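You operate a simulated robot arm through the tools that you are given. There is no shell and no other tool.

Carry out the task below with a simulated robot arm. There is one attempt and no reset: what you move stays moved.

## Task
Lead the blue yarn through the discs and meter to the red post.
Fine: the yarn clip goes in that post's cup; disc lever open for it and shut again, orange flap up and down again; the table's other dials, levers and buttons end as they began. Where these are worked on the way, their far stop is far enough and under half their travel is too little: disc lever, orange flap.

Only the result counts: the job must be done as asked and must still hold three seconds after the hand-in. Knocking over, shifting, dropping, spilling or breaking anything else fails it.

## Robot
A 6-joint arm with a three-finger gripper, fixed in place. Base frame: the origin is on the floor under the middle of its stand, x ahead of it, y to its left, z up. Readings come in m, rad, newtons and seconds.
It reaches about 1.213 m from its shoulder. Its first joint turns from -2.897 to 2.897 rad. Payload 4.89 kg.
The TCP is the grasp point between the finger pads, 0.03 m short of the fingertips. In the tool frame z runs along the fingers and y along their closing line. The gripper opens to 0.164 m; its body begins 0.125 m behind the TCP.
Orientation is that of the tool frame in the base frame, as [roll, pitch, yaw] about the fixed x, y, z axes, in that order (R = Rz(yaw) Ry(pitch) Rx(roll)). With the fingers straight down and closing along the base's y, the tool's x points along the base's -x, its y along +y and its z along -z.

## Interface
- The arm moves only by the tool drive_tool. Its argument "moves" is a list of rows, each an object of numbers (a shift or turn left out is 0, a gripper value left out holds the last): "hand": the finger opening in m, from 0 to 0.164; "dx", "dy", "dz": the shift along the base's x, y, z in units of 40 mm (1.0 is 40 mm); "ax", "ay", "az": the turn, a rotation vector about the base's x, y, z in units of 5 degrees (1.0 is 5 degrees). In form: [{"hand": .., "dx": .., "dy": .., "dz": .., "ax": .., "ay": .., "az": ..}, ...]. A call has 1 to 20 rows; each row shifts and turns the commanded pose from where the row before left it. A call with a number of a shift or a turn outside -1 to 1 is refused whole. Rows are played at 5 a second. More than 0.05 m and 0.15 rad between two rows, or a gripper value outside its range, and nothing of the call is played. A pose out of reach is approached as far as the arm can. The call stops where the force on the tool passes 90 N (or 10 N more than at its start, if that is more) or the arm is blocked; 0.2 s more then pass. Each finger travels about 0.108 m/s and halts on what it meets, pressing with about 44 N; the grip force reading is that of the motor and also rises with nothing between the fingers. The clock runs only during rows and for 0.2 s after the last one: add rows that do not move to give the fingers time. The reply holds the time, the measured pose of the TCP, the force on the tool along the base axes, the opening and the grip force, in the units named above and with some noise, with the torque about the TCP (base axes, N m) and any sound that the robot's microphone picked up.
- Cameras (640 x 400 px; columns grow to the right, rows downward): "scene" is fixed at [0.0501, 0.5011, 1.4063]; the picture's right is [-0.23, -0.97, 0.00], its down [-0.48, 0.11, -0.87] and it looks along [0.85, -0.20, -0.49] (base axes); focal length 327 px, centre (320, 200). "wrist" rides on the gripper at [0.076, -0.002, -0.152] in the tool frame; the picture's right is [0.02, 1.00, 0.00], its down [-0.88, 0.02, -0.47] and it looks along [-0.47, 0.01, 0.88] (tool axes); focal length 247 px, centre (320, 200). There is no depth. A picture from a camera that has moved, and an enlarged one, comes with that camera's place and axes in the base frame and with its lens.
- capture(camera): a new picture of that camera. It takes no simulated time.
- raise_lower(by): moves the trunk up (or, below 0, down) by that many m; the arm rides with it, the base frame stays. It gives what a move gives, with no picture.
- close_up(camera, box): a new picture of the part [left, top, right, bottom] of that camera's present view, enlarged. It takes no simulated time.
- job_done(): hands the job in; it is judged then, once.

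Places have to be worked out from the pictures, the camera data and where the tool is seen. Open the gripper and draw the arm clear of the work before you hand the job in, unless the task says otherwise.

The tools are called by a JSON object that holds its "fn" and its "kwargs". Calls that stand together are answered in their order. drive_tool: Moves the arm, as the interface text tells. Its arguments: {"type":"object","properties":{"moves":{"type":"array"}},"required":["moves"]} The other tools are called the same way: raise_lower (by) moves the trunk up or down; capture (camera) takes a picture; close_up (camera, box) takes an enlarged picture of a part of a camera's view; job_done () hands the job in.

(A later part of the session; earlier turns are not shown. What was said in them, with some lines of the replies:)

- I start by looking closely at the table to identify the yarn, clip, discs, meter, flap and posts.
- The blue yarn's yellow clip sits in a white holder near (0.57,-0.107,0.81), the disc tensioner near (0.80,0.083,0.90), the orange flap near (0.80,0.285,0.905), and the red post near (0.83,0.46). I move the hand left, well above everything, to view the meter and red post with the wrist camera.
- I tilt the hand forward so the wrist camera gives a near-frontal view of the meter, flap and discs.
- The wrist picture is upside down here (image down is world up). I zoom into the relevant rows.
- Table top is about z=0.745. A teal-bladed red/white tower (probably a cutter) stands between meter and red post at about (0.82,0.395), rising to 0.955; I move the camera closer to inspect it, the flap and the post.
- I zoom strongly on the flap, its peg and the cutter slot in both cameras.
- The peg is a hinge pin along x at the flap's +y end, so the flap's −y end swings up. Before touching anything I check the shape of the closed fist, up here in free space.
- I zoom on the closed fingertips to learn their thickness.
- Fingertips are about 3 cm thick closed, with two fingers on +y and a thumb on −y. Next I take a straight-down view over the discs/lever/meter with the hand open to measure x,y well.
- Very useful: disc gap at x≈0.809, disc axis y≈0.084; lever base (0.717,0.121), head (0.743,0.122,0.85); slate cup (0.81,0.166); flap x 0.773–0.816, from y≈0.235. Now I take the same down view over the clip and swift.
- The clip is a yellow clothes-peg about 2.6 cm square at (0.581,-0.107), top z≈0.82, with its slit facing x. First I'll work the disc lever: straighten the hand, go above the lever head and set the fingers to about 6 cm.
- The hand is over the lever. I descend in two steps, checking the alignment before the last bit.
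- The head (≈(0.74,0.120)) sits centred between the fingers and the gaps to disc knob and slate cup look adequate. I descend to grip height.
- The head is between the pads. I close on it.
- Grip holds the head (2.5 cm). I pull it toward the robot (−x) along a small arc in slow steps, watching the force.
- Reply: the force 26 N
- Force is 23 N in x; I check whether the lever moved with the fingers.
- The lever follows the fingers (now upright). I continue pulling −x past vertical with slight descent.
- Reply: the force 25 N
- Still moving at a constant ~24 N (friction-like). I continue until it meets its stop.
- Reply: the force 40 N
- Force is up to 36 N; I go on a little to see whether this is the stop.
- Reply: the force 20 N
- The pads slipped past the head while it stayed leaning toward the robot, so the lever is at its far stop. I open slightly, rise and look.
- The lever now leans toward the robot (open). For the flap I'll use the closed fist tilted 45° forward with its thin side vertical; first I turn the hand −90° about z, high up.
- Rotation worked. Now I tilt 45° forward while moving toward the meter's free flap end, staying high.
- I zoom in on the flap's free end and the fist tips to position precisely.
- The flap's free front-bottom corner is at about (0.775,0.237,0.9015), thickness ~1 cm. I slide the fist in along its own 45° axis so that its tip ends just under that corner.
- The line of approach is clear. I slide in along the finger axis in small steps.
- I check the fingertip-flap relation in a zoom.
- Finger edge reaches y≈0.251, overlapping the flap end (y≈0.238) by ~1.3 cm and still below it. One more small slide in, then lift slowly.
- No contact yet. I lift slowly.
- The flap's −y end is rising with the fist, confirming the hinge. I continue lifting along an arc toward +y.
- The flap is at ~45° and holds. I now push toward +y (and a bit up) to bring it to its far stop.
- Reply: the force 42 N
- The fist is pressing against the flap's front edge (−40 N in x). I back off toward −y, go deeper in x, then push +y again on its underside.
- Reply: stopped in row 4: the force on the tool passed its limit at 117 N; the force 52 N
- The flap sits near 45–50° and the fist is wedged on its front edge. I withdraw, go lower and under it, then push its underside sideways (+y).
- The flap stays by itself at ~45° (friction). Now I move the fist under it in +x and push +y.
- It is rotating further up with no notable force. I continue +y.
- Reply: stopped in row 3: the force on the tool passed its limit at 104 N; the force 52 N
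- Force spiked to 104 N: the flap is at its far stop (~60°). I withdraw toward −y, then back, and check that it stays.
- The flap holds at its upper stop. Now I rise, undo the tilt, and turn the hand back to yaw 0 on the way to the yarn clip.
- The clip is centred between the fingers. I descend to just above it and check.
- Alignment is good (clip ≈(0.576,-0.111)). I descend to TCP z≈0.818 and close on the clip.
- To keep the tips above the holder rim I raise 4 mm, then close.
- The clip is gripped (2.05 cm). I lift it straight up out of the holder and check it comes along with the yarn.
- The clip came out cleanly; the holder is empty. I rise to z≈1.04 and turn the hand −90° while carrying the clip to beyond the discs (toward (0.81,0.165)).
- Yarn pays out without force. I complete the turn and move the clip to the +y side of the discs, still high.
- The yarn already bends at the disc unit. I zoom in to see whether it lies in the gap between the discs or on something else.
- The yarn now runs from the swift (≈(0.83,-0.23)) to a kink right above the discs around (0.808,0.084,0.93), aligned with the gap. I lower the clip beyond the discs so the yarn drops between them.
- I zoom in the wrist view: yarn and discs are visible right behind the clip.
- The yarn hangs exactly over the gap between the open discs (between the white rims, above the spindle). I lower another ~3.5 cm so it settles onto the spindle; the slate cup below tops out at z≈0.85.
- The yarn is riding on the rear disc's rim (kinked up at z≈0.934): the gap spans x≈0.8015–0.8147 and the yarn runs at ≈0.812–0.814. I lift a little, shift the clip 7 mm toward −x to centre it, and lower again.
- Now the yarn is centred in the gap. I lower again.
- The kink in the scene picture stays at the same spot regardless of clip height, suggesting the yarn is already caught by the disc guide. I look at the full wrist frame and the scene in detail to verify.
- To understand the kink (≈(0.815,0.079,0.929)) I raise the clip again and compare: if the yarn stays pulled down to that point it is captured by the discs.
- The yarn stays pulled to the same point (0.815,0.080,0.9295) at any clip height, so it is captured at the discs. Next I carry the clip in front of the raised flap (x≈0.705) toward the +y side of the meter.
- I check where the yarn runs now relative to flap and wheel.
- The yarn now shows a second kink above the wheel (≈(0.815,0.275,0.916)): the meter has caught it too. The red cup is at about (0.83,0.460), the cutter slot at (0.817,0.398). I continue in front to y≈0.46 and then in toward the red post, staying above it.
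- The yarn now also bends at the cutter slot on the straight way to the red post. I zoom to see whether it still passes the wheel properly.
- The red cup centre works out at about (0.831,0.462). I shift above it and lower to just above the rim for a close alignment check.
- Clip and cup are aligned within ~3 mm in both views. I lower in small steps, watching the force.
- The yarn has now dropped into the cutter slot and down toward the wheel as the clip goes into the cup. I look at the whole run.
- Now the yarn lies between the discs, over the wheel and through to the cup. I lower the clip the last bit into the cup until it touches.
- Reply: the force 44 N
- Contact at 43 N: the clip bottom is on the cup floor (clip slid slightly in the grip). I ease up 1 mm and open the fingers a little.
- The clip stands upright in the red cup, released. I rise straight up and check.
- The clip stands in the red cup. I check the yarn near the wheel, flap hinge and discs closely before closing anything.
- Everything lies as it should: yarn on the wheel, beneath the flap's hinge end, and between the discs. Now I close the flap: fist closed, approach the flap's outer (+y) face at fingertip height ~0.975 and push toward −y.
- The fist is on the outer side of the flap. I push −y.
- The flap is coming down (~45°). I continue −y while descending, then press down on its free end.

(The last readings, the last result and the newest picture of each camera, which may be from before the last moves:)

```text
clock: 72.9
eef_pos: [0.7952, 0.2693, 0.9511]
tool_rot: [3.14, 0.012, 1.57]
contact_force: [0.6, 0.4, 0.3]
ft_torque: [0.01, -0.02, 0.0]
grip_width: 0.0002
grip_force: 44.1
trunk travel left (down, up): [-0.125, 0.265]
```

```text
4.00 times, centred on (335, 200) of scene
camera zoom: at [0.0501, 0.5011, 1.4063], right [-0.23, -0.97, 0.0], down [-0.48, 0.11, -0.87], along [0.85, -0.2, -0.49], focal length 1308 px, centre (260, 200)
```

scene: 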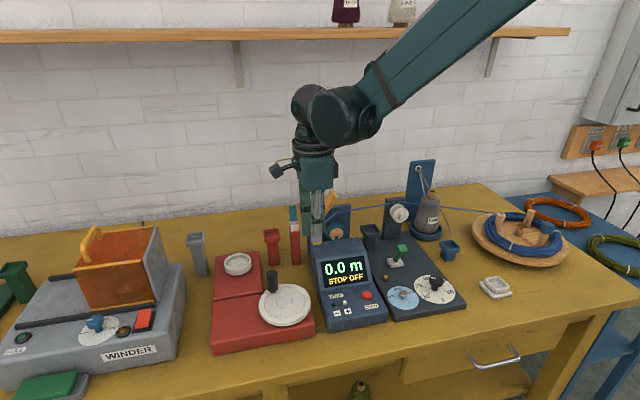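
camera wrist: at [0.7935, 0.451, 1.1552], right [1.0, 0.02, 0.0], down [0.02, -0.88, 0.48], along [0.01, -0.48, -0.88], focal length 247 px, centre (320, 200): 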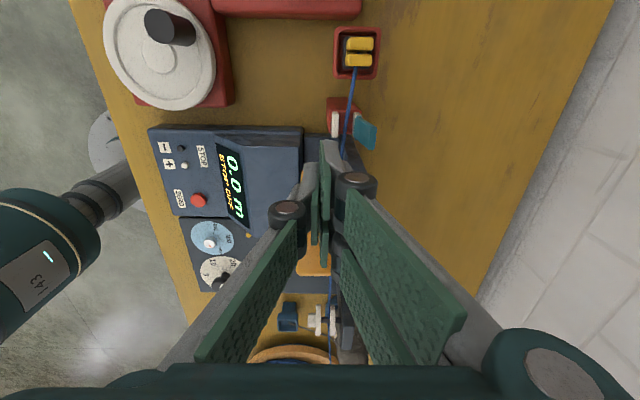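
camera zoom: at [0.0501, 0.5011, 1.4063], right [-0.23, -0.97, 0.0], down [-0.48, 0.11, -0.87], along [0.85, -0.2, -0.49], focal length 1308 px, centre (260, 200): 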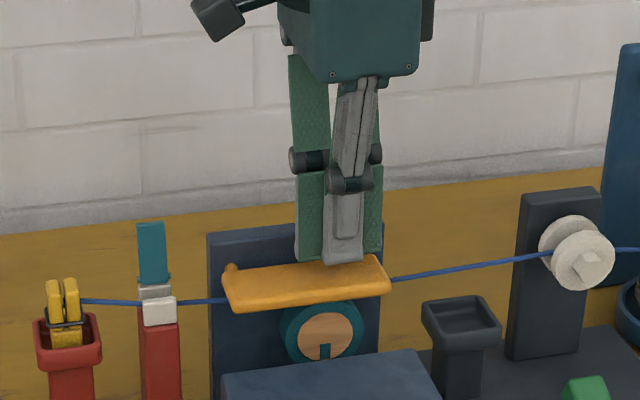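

Nearly closed. I press down gently until it meets resistance.

{"fn": "drive_tool", "kwargs": {"moves": [{"dz": -0.12}, {"dz": -0.12}, {"dz": -0.12}, {}]}}

{"fn": "close_up", "kwargs": {"camera": "scene", "box": [290, 180, 390, 250]}}

```text
clock: 73.9
eef_pos: [0.7963, 0.2681, 0.9387]
tool_rot: [3.139, 0.01, 1.57]
contact_force: [6.1, 1.3, 30.2]
ft_torque: [0.85, -0.2, -0.15]
grip_width: 0.0062
grip_force: 45.3
trunk travel left (down, up): [-0.125, 0.265]
```

```text
5.71 times, centred on (340, 215) of scene
camera zoom: at [0.0501, 0.5011, 1.4063], right [-0.23, -0.97, 0.0], down [-0.48, 0.11, -0.87], along [0.85, -0.2, -0.49], focal length 1869 px, centre (206, 114)
```

zoom: 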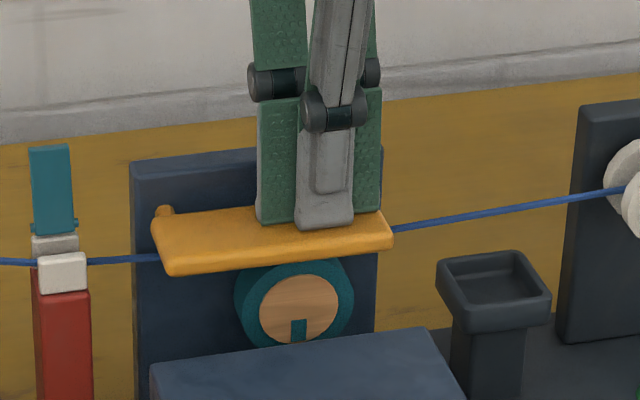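

The flap is down at its stop (30 N). I rise and go over to the front side of the disc lever to push it back (+x).

{"fn": "drive_tool", "kwargs": {"moves": [{"dz": 0.6}, {"dz": 1}, {"dz": 1}, {"dx": -0.76, "dy": -0.69}, {"dx": -0.76, "dy": -0.69}, {"dx": -0.76, "dy": -0.69}, {"dx": -0.76, "dy": -0.69}, {"dx": -0.76, "dy": -0.69}, {}]}}

{"fn": "capture", "kwargs": {"camera": "wrist"}}

{"fn": "close_up", "kwargs": {"camera": "scene", "box": [250, 150, 450, 290]}}

```text
clock: 75.9
eef_pos: [0.6419, 0.1311, 1.0422]
tool_rot: [3.14, 0.011, 1.571]
contact_force: [0.3, 0.3, 0.4]
ft_torque: [-0.02, -0.03, 0.0]
grip_width: 0.0
grip_force: 44.2
trunk travel left (down, up): [-0.125, 0.265]
```

```text
taken
camera wrist: at [0.6412, 0.2087, 1.1916], right [1.0, 0.02, 0.0], down [0.02, -0.88, 0.48], along [0.01, -0.48, -0.88], focal length 247 px, centre (320, 200)
```

wrist: 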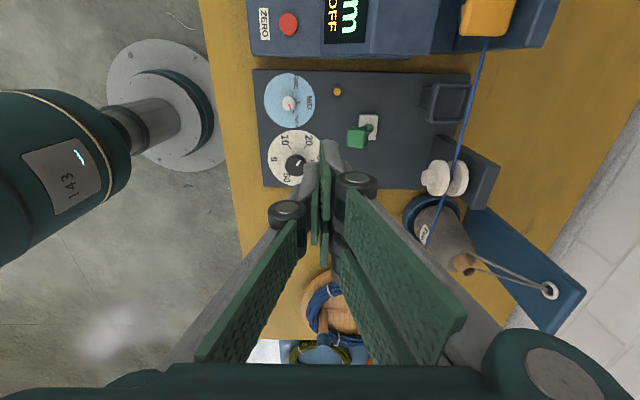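

```text
2.86 times, centred on (350, 220) of scene
camera zoom: at [0.0501, 0.5011, 1.4063], right [-0.23, -0.97, 0.0], down [-0.48, 0.11, -0.87], along [0.85, -0.2, -0.49], focal length 935 px, centre (234, 143)
```

zoom: 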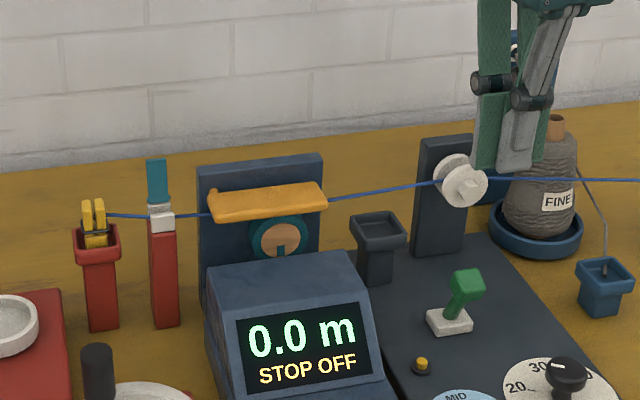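

Lever head is at about (0.694,0.125,0.86). I descend in front of it to tip height ~0.838.

{"fn": "drive_tool", "kwargs": {"moves": [{"dz": -1}, {"dz": -1}, {"dz": -1}, {"dz": -0.8}, {"dz": -0.5}, {}]}}

{"fn": "capture", "kwargs": {"camera": "wrist"}}

{"fn": "close_up", "kwargs": {"camera": "scene", "box": [340, 180, 470, 300]}}

```text
clock: 77.3
eef_pos: [0.6439, 0.1295, 0.8699]
tool_rot: [3.141, 0.011, 1.571]
contact_force: [-0.5, 0.6, 0.3]
ft_torque: [0.01, 0.03, -0.03]
grip_width: 0.0
grip_force: 45.3
trunk travel left (down, up): [-0.125, 0.265]
```

```text
taken
camera wrist: at [0.6415, 0.2082, 1.0195], right [1.0, 0.02, 0.0], down [0.02, -0.88, 0.48], along [0.01, -0.48, -0.88], focal length 247 px, centre (320, 200)
```

wrist: 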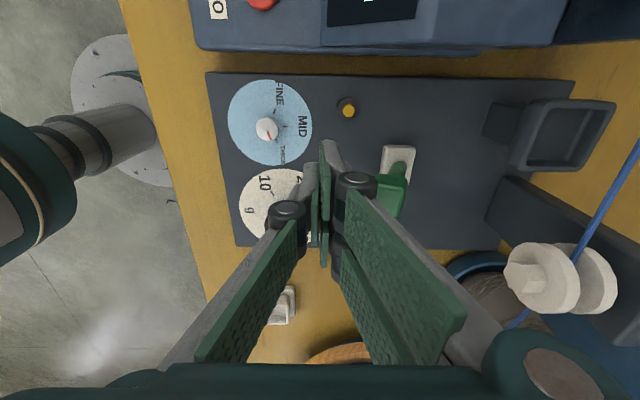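

```text
3.33 times, centred on (405, 240) of scene
camera zoom: at [0.0501, 0.5011, 1.4063], right [-0.23, -0.97, 0.0], down [-0.48, 0.11, -0.87], along [0.85, -0.2, -0.49], focal length 1090 px, centre (37, 67)
```

zoom: 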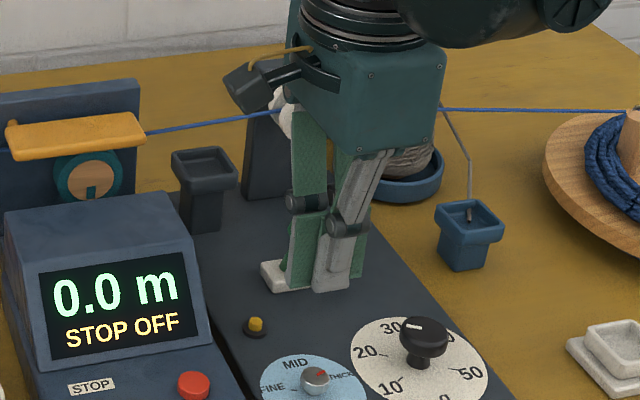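

The fist is right in front of the lever head. I push it toward +x in 1 cm steps.

{"fn": "drive_tool", "kwargs": {"moves": [{"dx": 0.25}, {"dx": 0.25}, {"dx": 0.25}, {"dx": 0.25}, {}]}}

{"fn": "capture", "kwargs": {"camera": "wrist"}}

```text
clock: 78.5
eef_pos: [0.6837, 0.1304, 0.8685]
tool_rot: [3.139, 0.012, 1.571]
contact_force: [-0.1, 0.0, -0.4]
ft_torque: [0.0, -0.03, 0.01]
grip_width: 0.0
grip_force: 45.0
trunk travel left (down, up): [-0.125, 0.265]
```

```text
taken
camera wrist: at [0.6822, 0.2088, 1.0192], right [1.0, 0.02, 0.0], down [0.02, -0.88, 0.48], along [0.01, -0.48, -0.88], focal length 247 px, centre (320, 200)
```

wrist: 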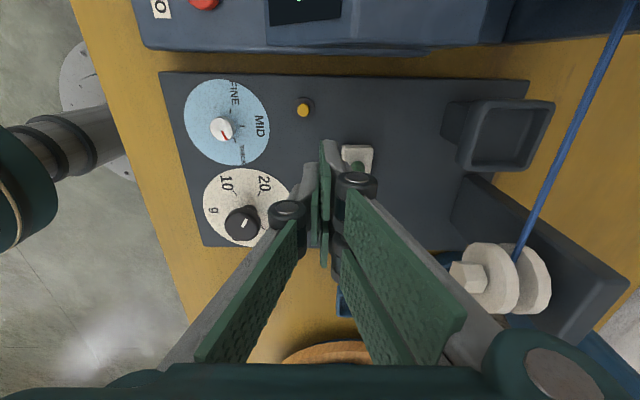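

I check the lever's state with a zoom and the scene view.

{"fn": "close_up", "kwargs": {"camera": "wrist", "box": [290, 120, 410, 230]}}

{"fn": "close_up", "kwargs": {"camera": "scene", "box": [360, 190, 450, 270]}}

```text
3.64 times, centred on (350, 175) of wrist
camera zoom: at [0.6822, 0.2088, 1.0192], right [1.0, 0.02, 0.0], down [0.02, -0.88, 0.48], along [0.01, -0.48, -0.88], focal length 898 px, centre (211, 291)
```

zoom: 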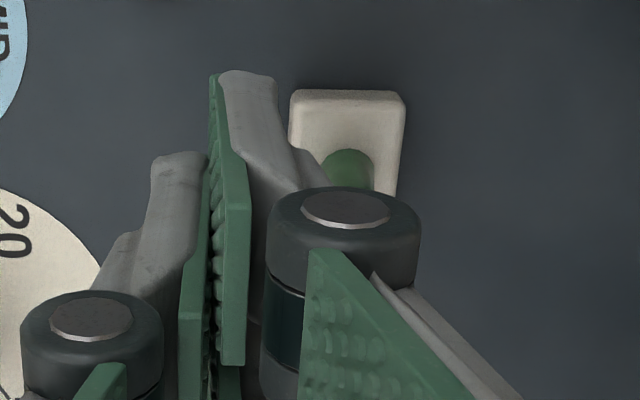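

```text
5.00 times, centred on (405, 230) of scene
camera zoom: at [0.0501, 0.5011, 1.4063], right [-0.23, -0.97, 0.0], down [-0.48, 0.11, -0.87], along [0.85, -0.2, -0.49], focal length 1636 px, centre (-105, 50)
```

zoom: 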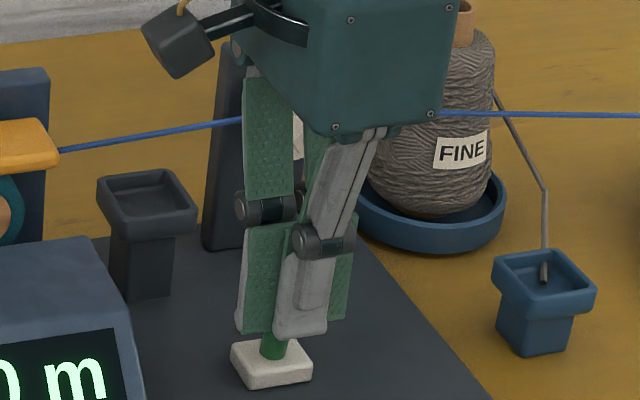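

The lever is being pushed upright. I continue +x to its closed stop.

{"fn": "drive_tool", "kwargs": {"moves": [{"dx": 0.25}, {"dx": 0.25}, {"dx": 0.2}, {}]}}

{"fn": "close_up", "kwargs": {"camera": "wrist", "box": [270, 110, 470, 280]}}

```text
clock: 79.5
eef_pos: [0.7123, 0.13, 0.8693]
tool_rot: [3.141, 0.013, 1.571]
contact_force: [0.3, 0.1, 0.1]
ft_torque: [0.0, 0.04, -0.02]
grip_width: 0.0
grip_force: 45.3
trunk travel left (down, up): [-0.125, 0.265]
```

```text
2.35 times, centred on (370, 195) of wrist
camera zoom: at [0.7101, 0.2089, 1.0197], right [1.0, 0.02, 0.0], down [0.02, -0.88, 0.48], along [0.01, -0.48, -0.88], focal length 581 px, centre (202, 212)
```

zoom: 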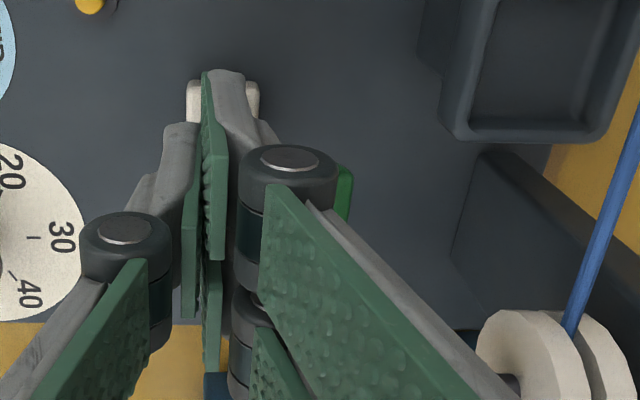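

The head shows just ahead of the knuckle. I push further in small steps until the stop is felt.

{"fn": "drive_tool", "kwargs": {"moves": [{"dx": 0.15}, {"dx": 0.1}, {"dx": 0.1}, {}]}}

{"fn": "close_up", "kwargs": {"camera": "wrist", "box": [270, 110, 470, 280]}}

```text
clock: 80.5
eef_pos: [0.7209, 0.1312, 0.8704]
tool_rot: [-3.139, 0.011, 1.57]
contact_force: [-78.4, 1.9, -5.3]
ft_torque: [0.07, 1.9, -1.01]
grip_width: 0.0
grip_force: 45.1
trunk travel left (down, up): [-0.125, 0.265]
```

```text
2.35 times, centred on (370, 195) of wrist
camera zoom: at [0.7198, 0.2088, 1.0211], right [1.0, 0.02, 0.0], down [0.02, -0.88, 0.48], along [0.01, -0.48, -0.88], focal length 581 px, centre (202, 212)
```

zoom: 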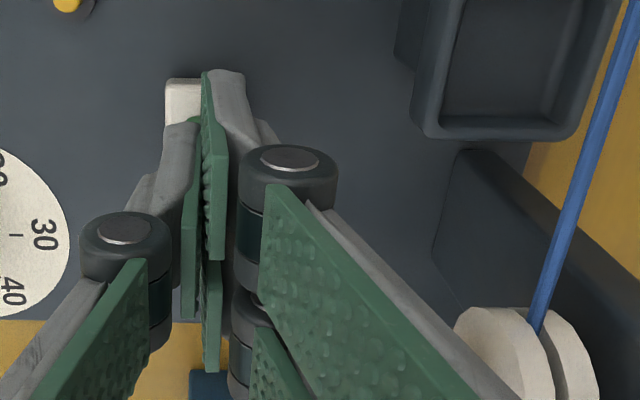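

Stop reached (−78 N) and the discs are closed on the yarn. I back off and rise.

{"fn": "drive_tool", "kwargs": {"moves": [{"dx": -0.5}, {"dx": -0.5}, {"dz": 1}, {"dz": 1}, {"dz": 1}, {"dz": 1, "dx": -0.5}, {"dx": -1}, {}]}}

{"fn": "capture", "kwargs": {"camera": "scene"}}

{"fn": "close_up", "kwargs": {"camera": "scene", "box": [250, 180, 450, 290]}}

{"fn": "close_up", "kwargs": {"camera": "scene", "box": [350, 170, 480, 320]}}

{"fn": "close_up", "kwargs": {"camera": "scene", "box": [390, 190, 430, 230]}}

```text
clock: 82.3
eef_pos: [0.6251, 0.1311, 1.0295]
tool_rot: [3.14, 0.011, 1.572]
contact_force: [-0.4, -0.1, -0.2]
ft_torque: [0.01, -0.02, 0.03]
grip_width: 0.0
grip_force: 45.1
trunk travel left (down, up): [-0.125, 0.265]
```

```text
taken
```

scene: 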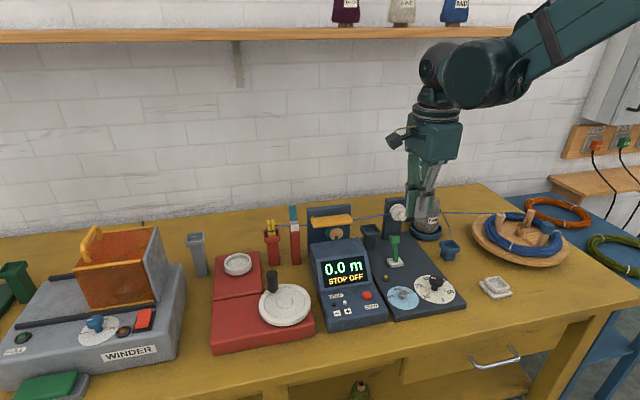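

```text
3.20 times, centred on (350, 235) of scene
camera zoom: at [0.0501, 0.5011, 1.4063], right [-0.23, -0.97, 0.0], down [-0.48, 0.11, -0.87], along [0.85, -0.2, -0.49], focal length 1047 px, centre (224, 88)
```

zoom: 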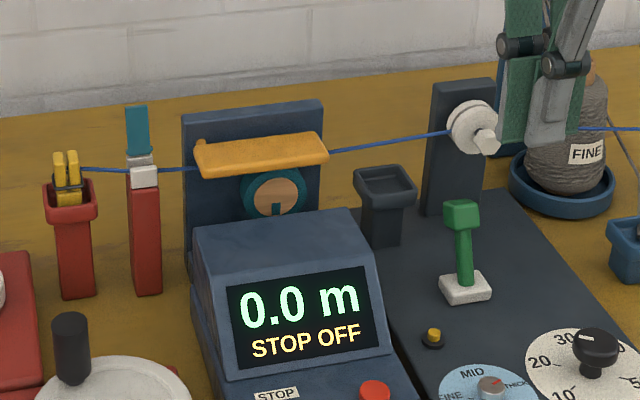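

```text
2.67 times, centred on (415, 245) of scene
camera zoom: at [0.0501, 0.5011, 1.4063], right [-0.23, -0.97, 0.0], down [-0.48, 0.11, -0.87], along [0.85, -0.2, -0.49], focal length 872 px, centre (67, 80)
```

zoom: 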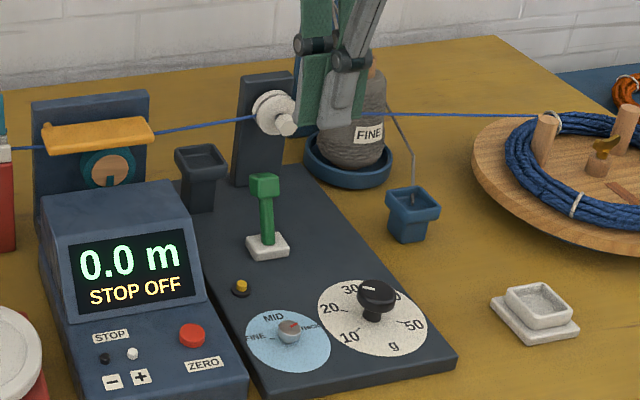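

```text
10.00 times, centred on (410, 210) of scene
camera zoom: at [0.0501, 0.5011, 1.4063], right [-0.23, -0.97, 0.0], down [-0.48, 0.11, -0.87], along [0.85, -0.2, -0.49], focal length 3271 px, centre (-580, 100)
```

zoom: 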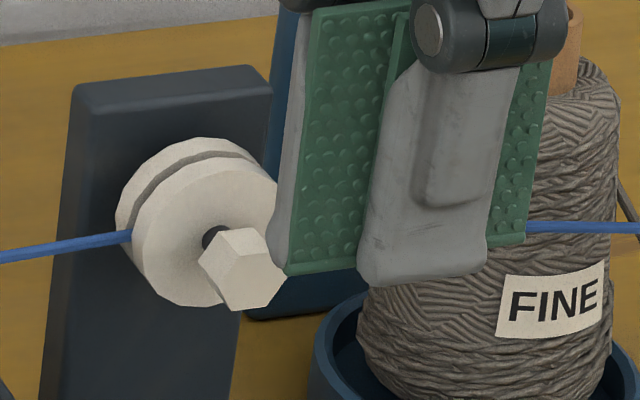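

The lever is back exactly as at the start and the discs hold the yarn. I compare the flap with its initial picture using the same crop, and check the red cup and dials.

{"fn": "close_up", "kwargs": {"camera": "scene", "box": [320, 195, 380, 250]}}

{"fn": "close_up", "kwargs": {"camera": "scene", "box": [260, 190, 420, 290]}}

{"fn": "capture", "kwargs": {"camera": "wrist"}}

```text
7.27 times, centred on (350, 222) of scene
camera zoom: at [0.0501, 0.5011, 1.4063], right [-0.23, -0.97, 0.0], down [-0.48, 0.11, -0.87], along [0.85, -0.2, -0.49], focal length 2379 px, centre (102, 36)
```

zoom: 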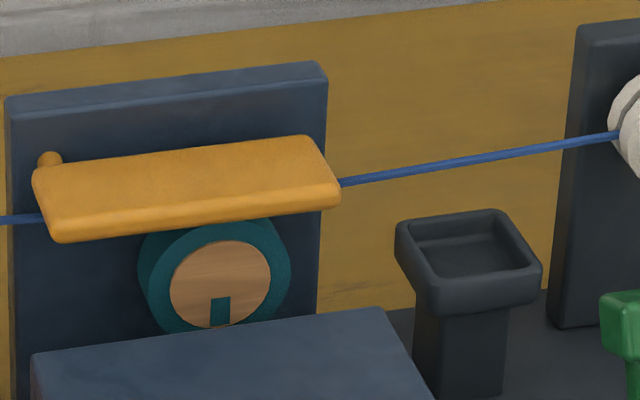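

```text
4.00 times, centred on (340, 240) of scene
camera zoom: at [0.0501, 0.5011, 1.4063], right [-0.23, -0.97, 0.0], down [-0.48, 0.11, -0.87], along [0.85, -0.2, -0.49], focal length 1308 px, centre (240, 40)
```

zoom: 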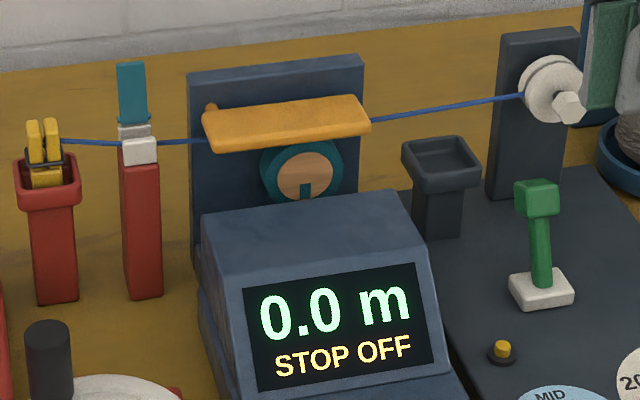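

```text
taken
camera wrist: at [0.6246, 0.2091, 1.1801], right [1.0, 0.02, 0.0], down [0.02, -0.88, 0.48], along [0.01, -0.48, -0.88], focal length 247 px, centre (320, 200)
```

wrist: 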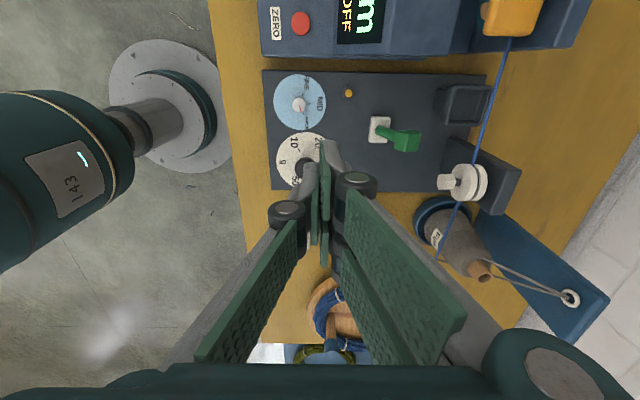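

All matches the initial state: lever, flap, dials; the yarn runs between the discs, under the flap over the wheel, to the clip in the red cup. I open the gripper and draw the arm up and back, clear of the work.

{"fn": "drive_tool", "kwargs": {"moves": [{"dz": 1}, {"dz": 1}, {"dz": 1, "hand": 0.164}, {"dx": -1}, {"dx": -1}, {}, {}, {}, {}]}}

{"fn": "capture", "kwargs": {"camera": "scene"}}

{"fn": "close_up", "kwargs": {"camera": "scene", "box": [250, 170, 560, 310]}}

```text
clock: 84.3
eef_pos: [0.546, 0.1316, 1.1501]
tool_rot: [3.141, 0.013, 1.573]
contact_force: [0.1, -0.3, -0.2]
ft_torque: [0.03, 0.03, -0.02]
grip_width: 0.1642
grip_force: 0.0
trunk travel left (down, up): [-0.125, 0.265]
```

```text
taken
```

scene: 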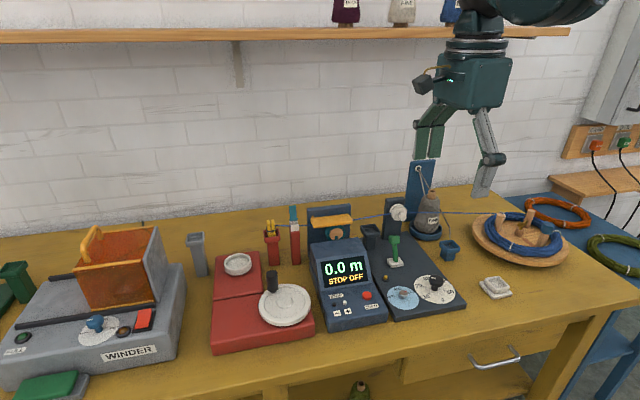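

```text
2.06 times, centred on (405, 240) of scene
camera zoom: at [0.0501, 0.5011, 1.4063], right [-0.23, -0.97, 0.0], down [-0.48, 0.11, -0.87], along [0.85, -0.2, -0.49], focal length 675 px, centre (144, 117)
```

zoom: 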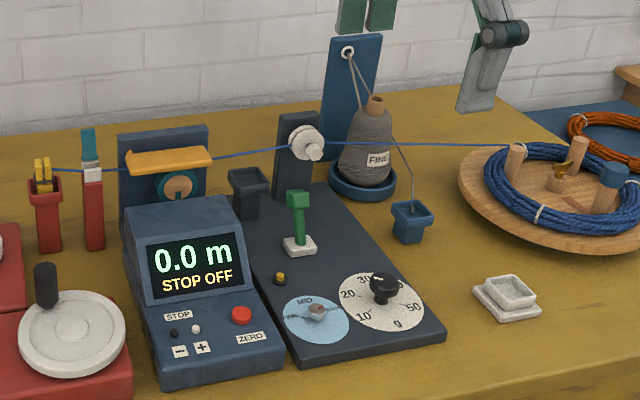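

The final pictures show the yarn through discs and meter, the clip standing in the red cup, the lever shut, the flap down and everything else unchanged, with the hand open and clear. I hand the job in.

{"fn": "job_done", "kwargs": {}}

```text
The job is handed in.
```

The blue yarn is led from the swift, between the discs and over the meter wheel. Its clip stands upright in the red post's cup. I have handed the job in; no verdict has come back yet.

- **Disc lever:** I pulled it open to its far stop, and after threading pushed it back to its closed stop. It looks the same as in the starting picture.
- **Orange flap:** I raised it to its upper stop, about 60°. After the yarn was on the wheel I pressed it down again; it matches its starting picture.
- **Other controls:** The dials, knobs and buttons look unchanged, and the meter still shows 0.0 m and STOP OFF. I saw nothing knocked or shifted.
- **Cutter slot:** Between the meter and the red post the yarn also lies in the slot of the red tower with the teal blade, probably a cutter. It sits on the straight line to the cup. I did not touch the blade, and it is still up.

The gripper is open and the arm is drawn back above the table.
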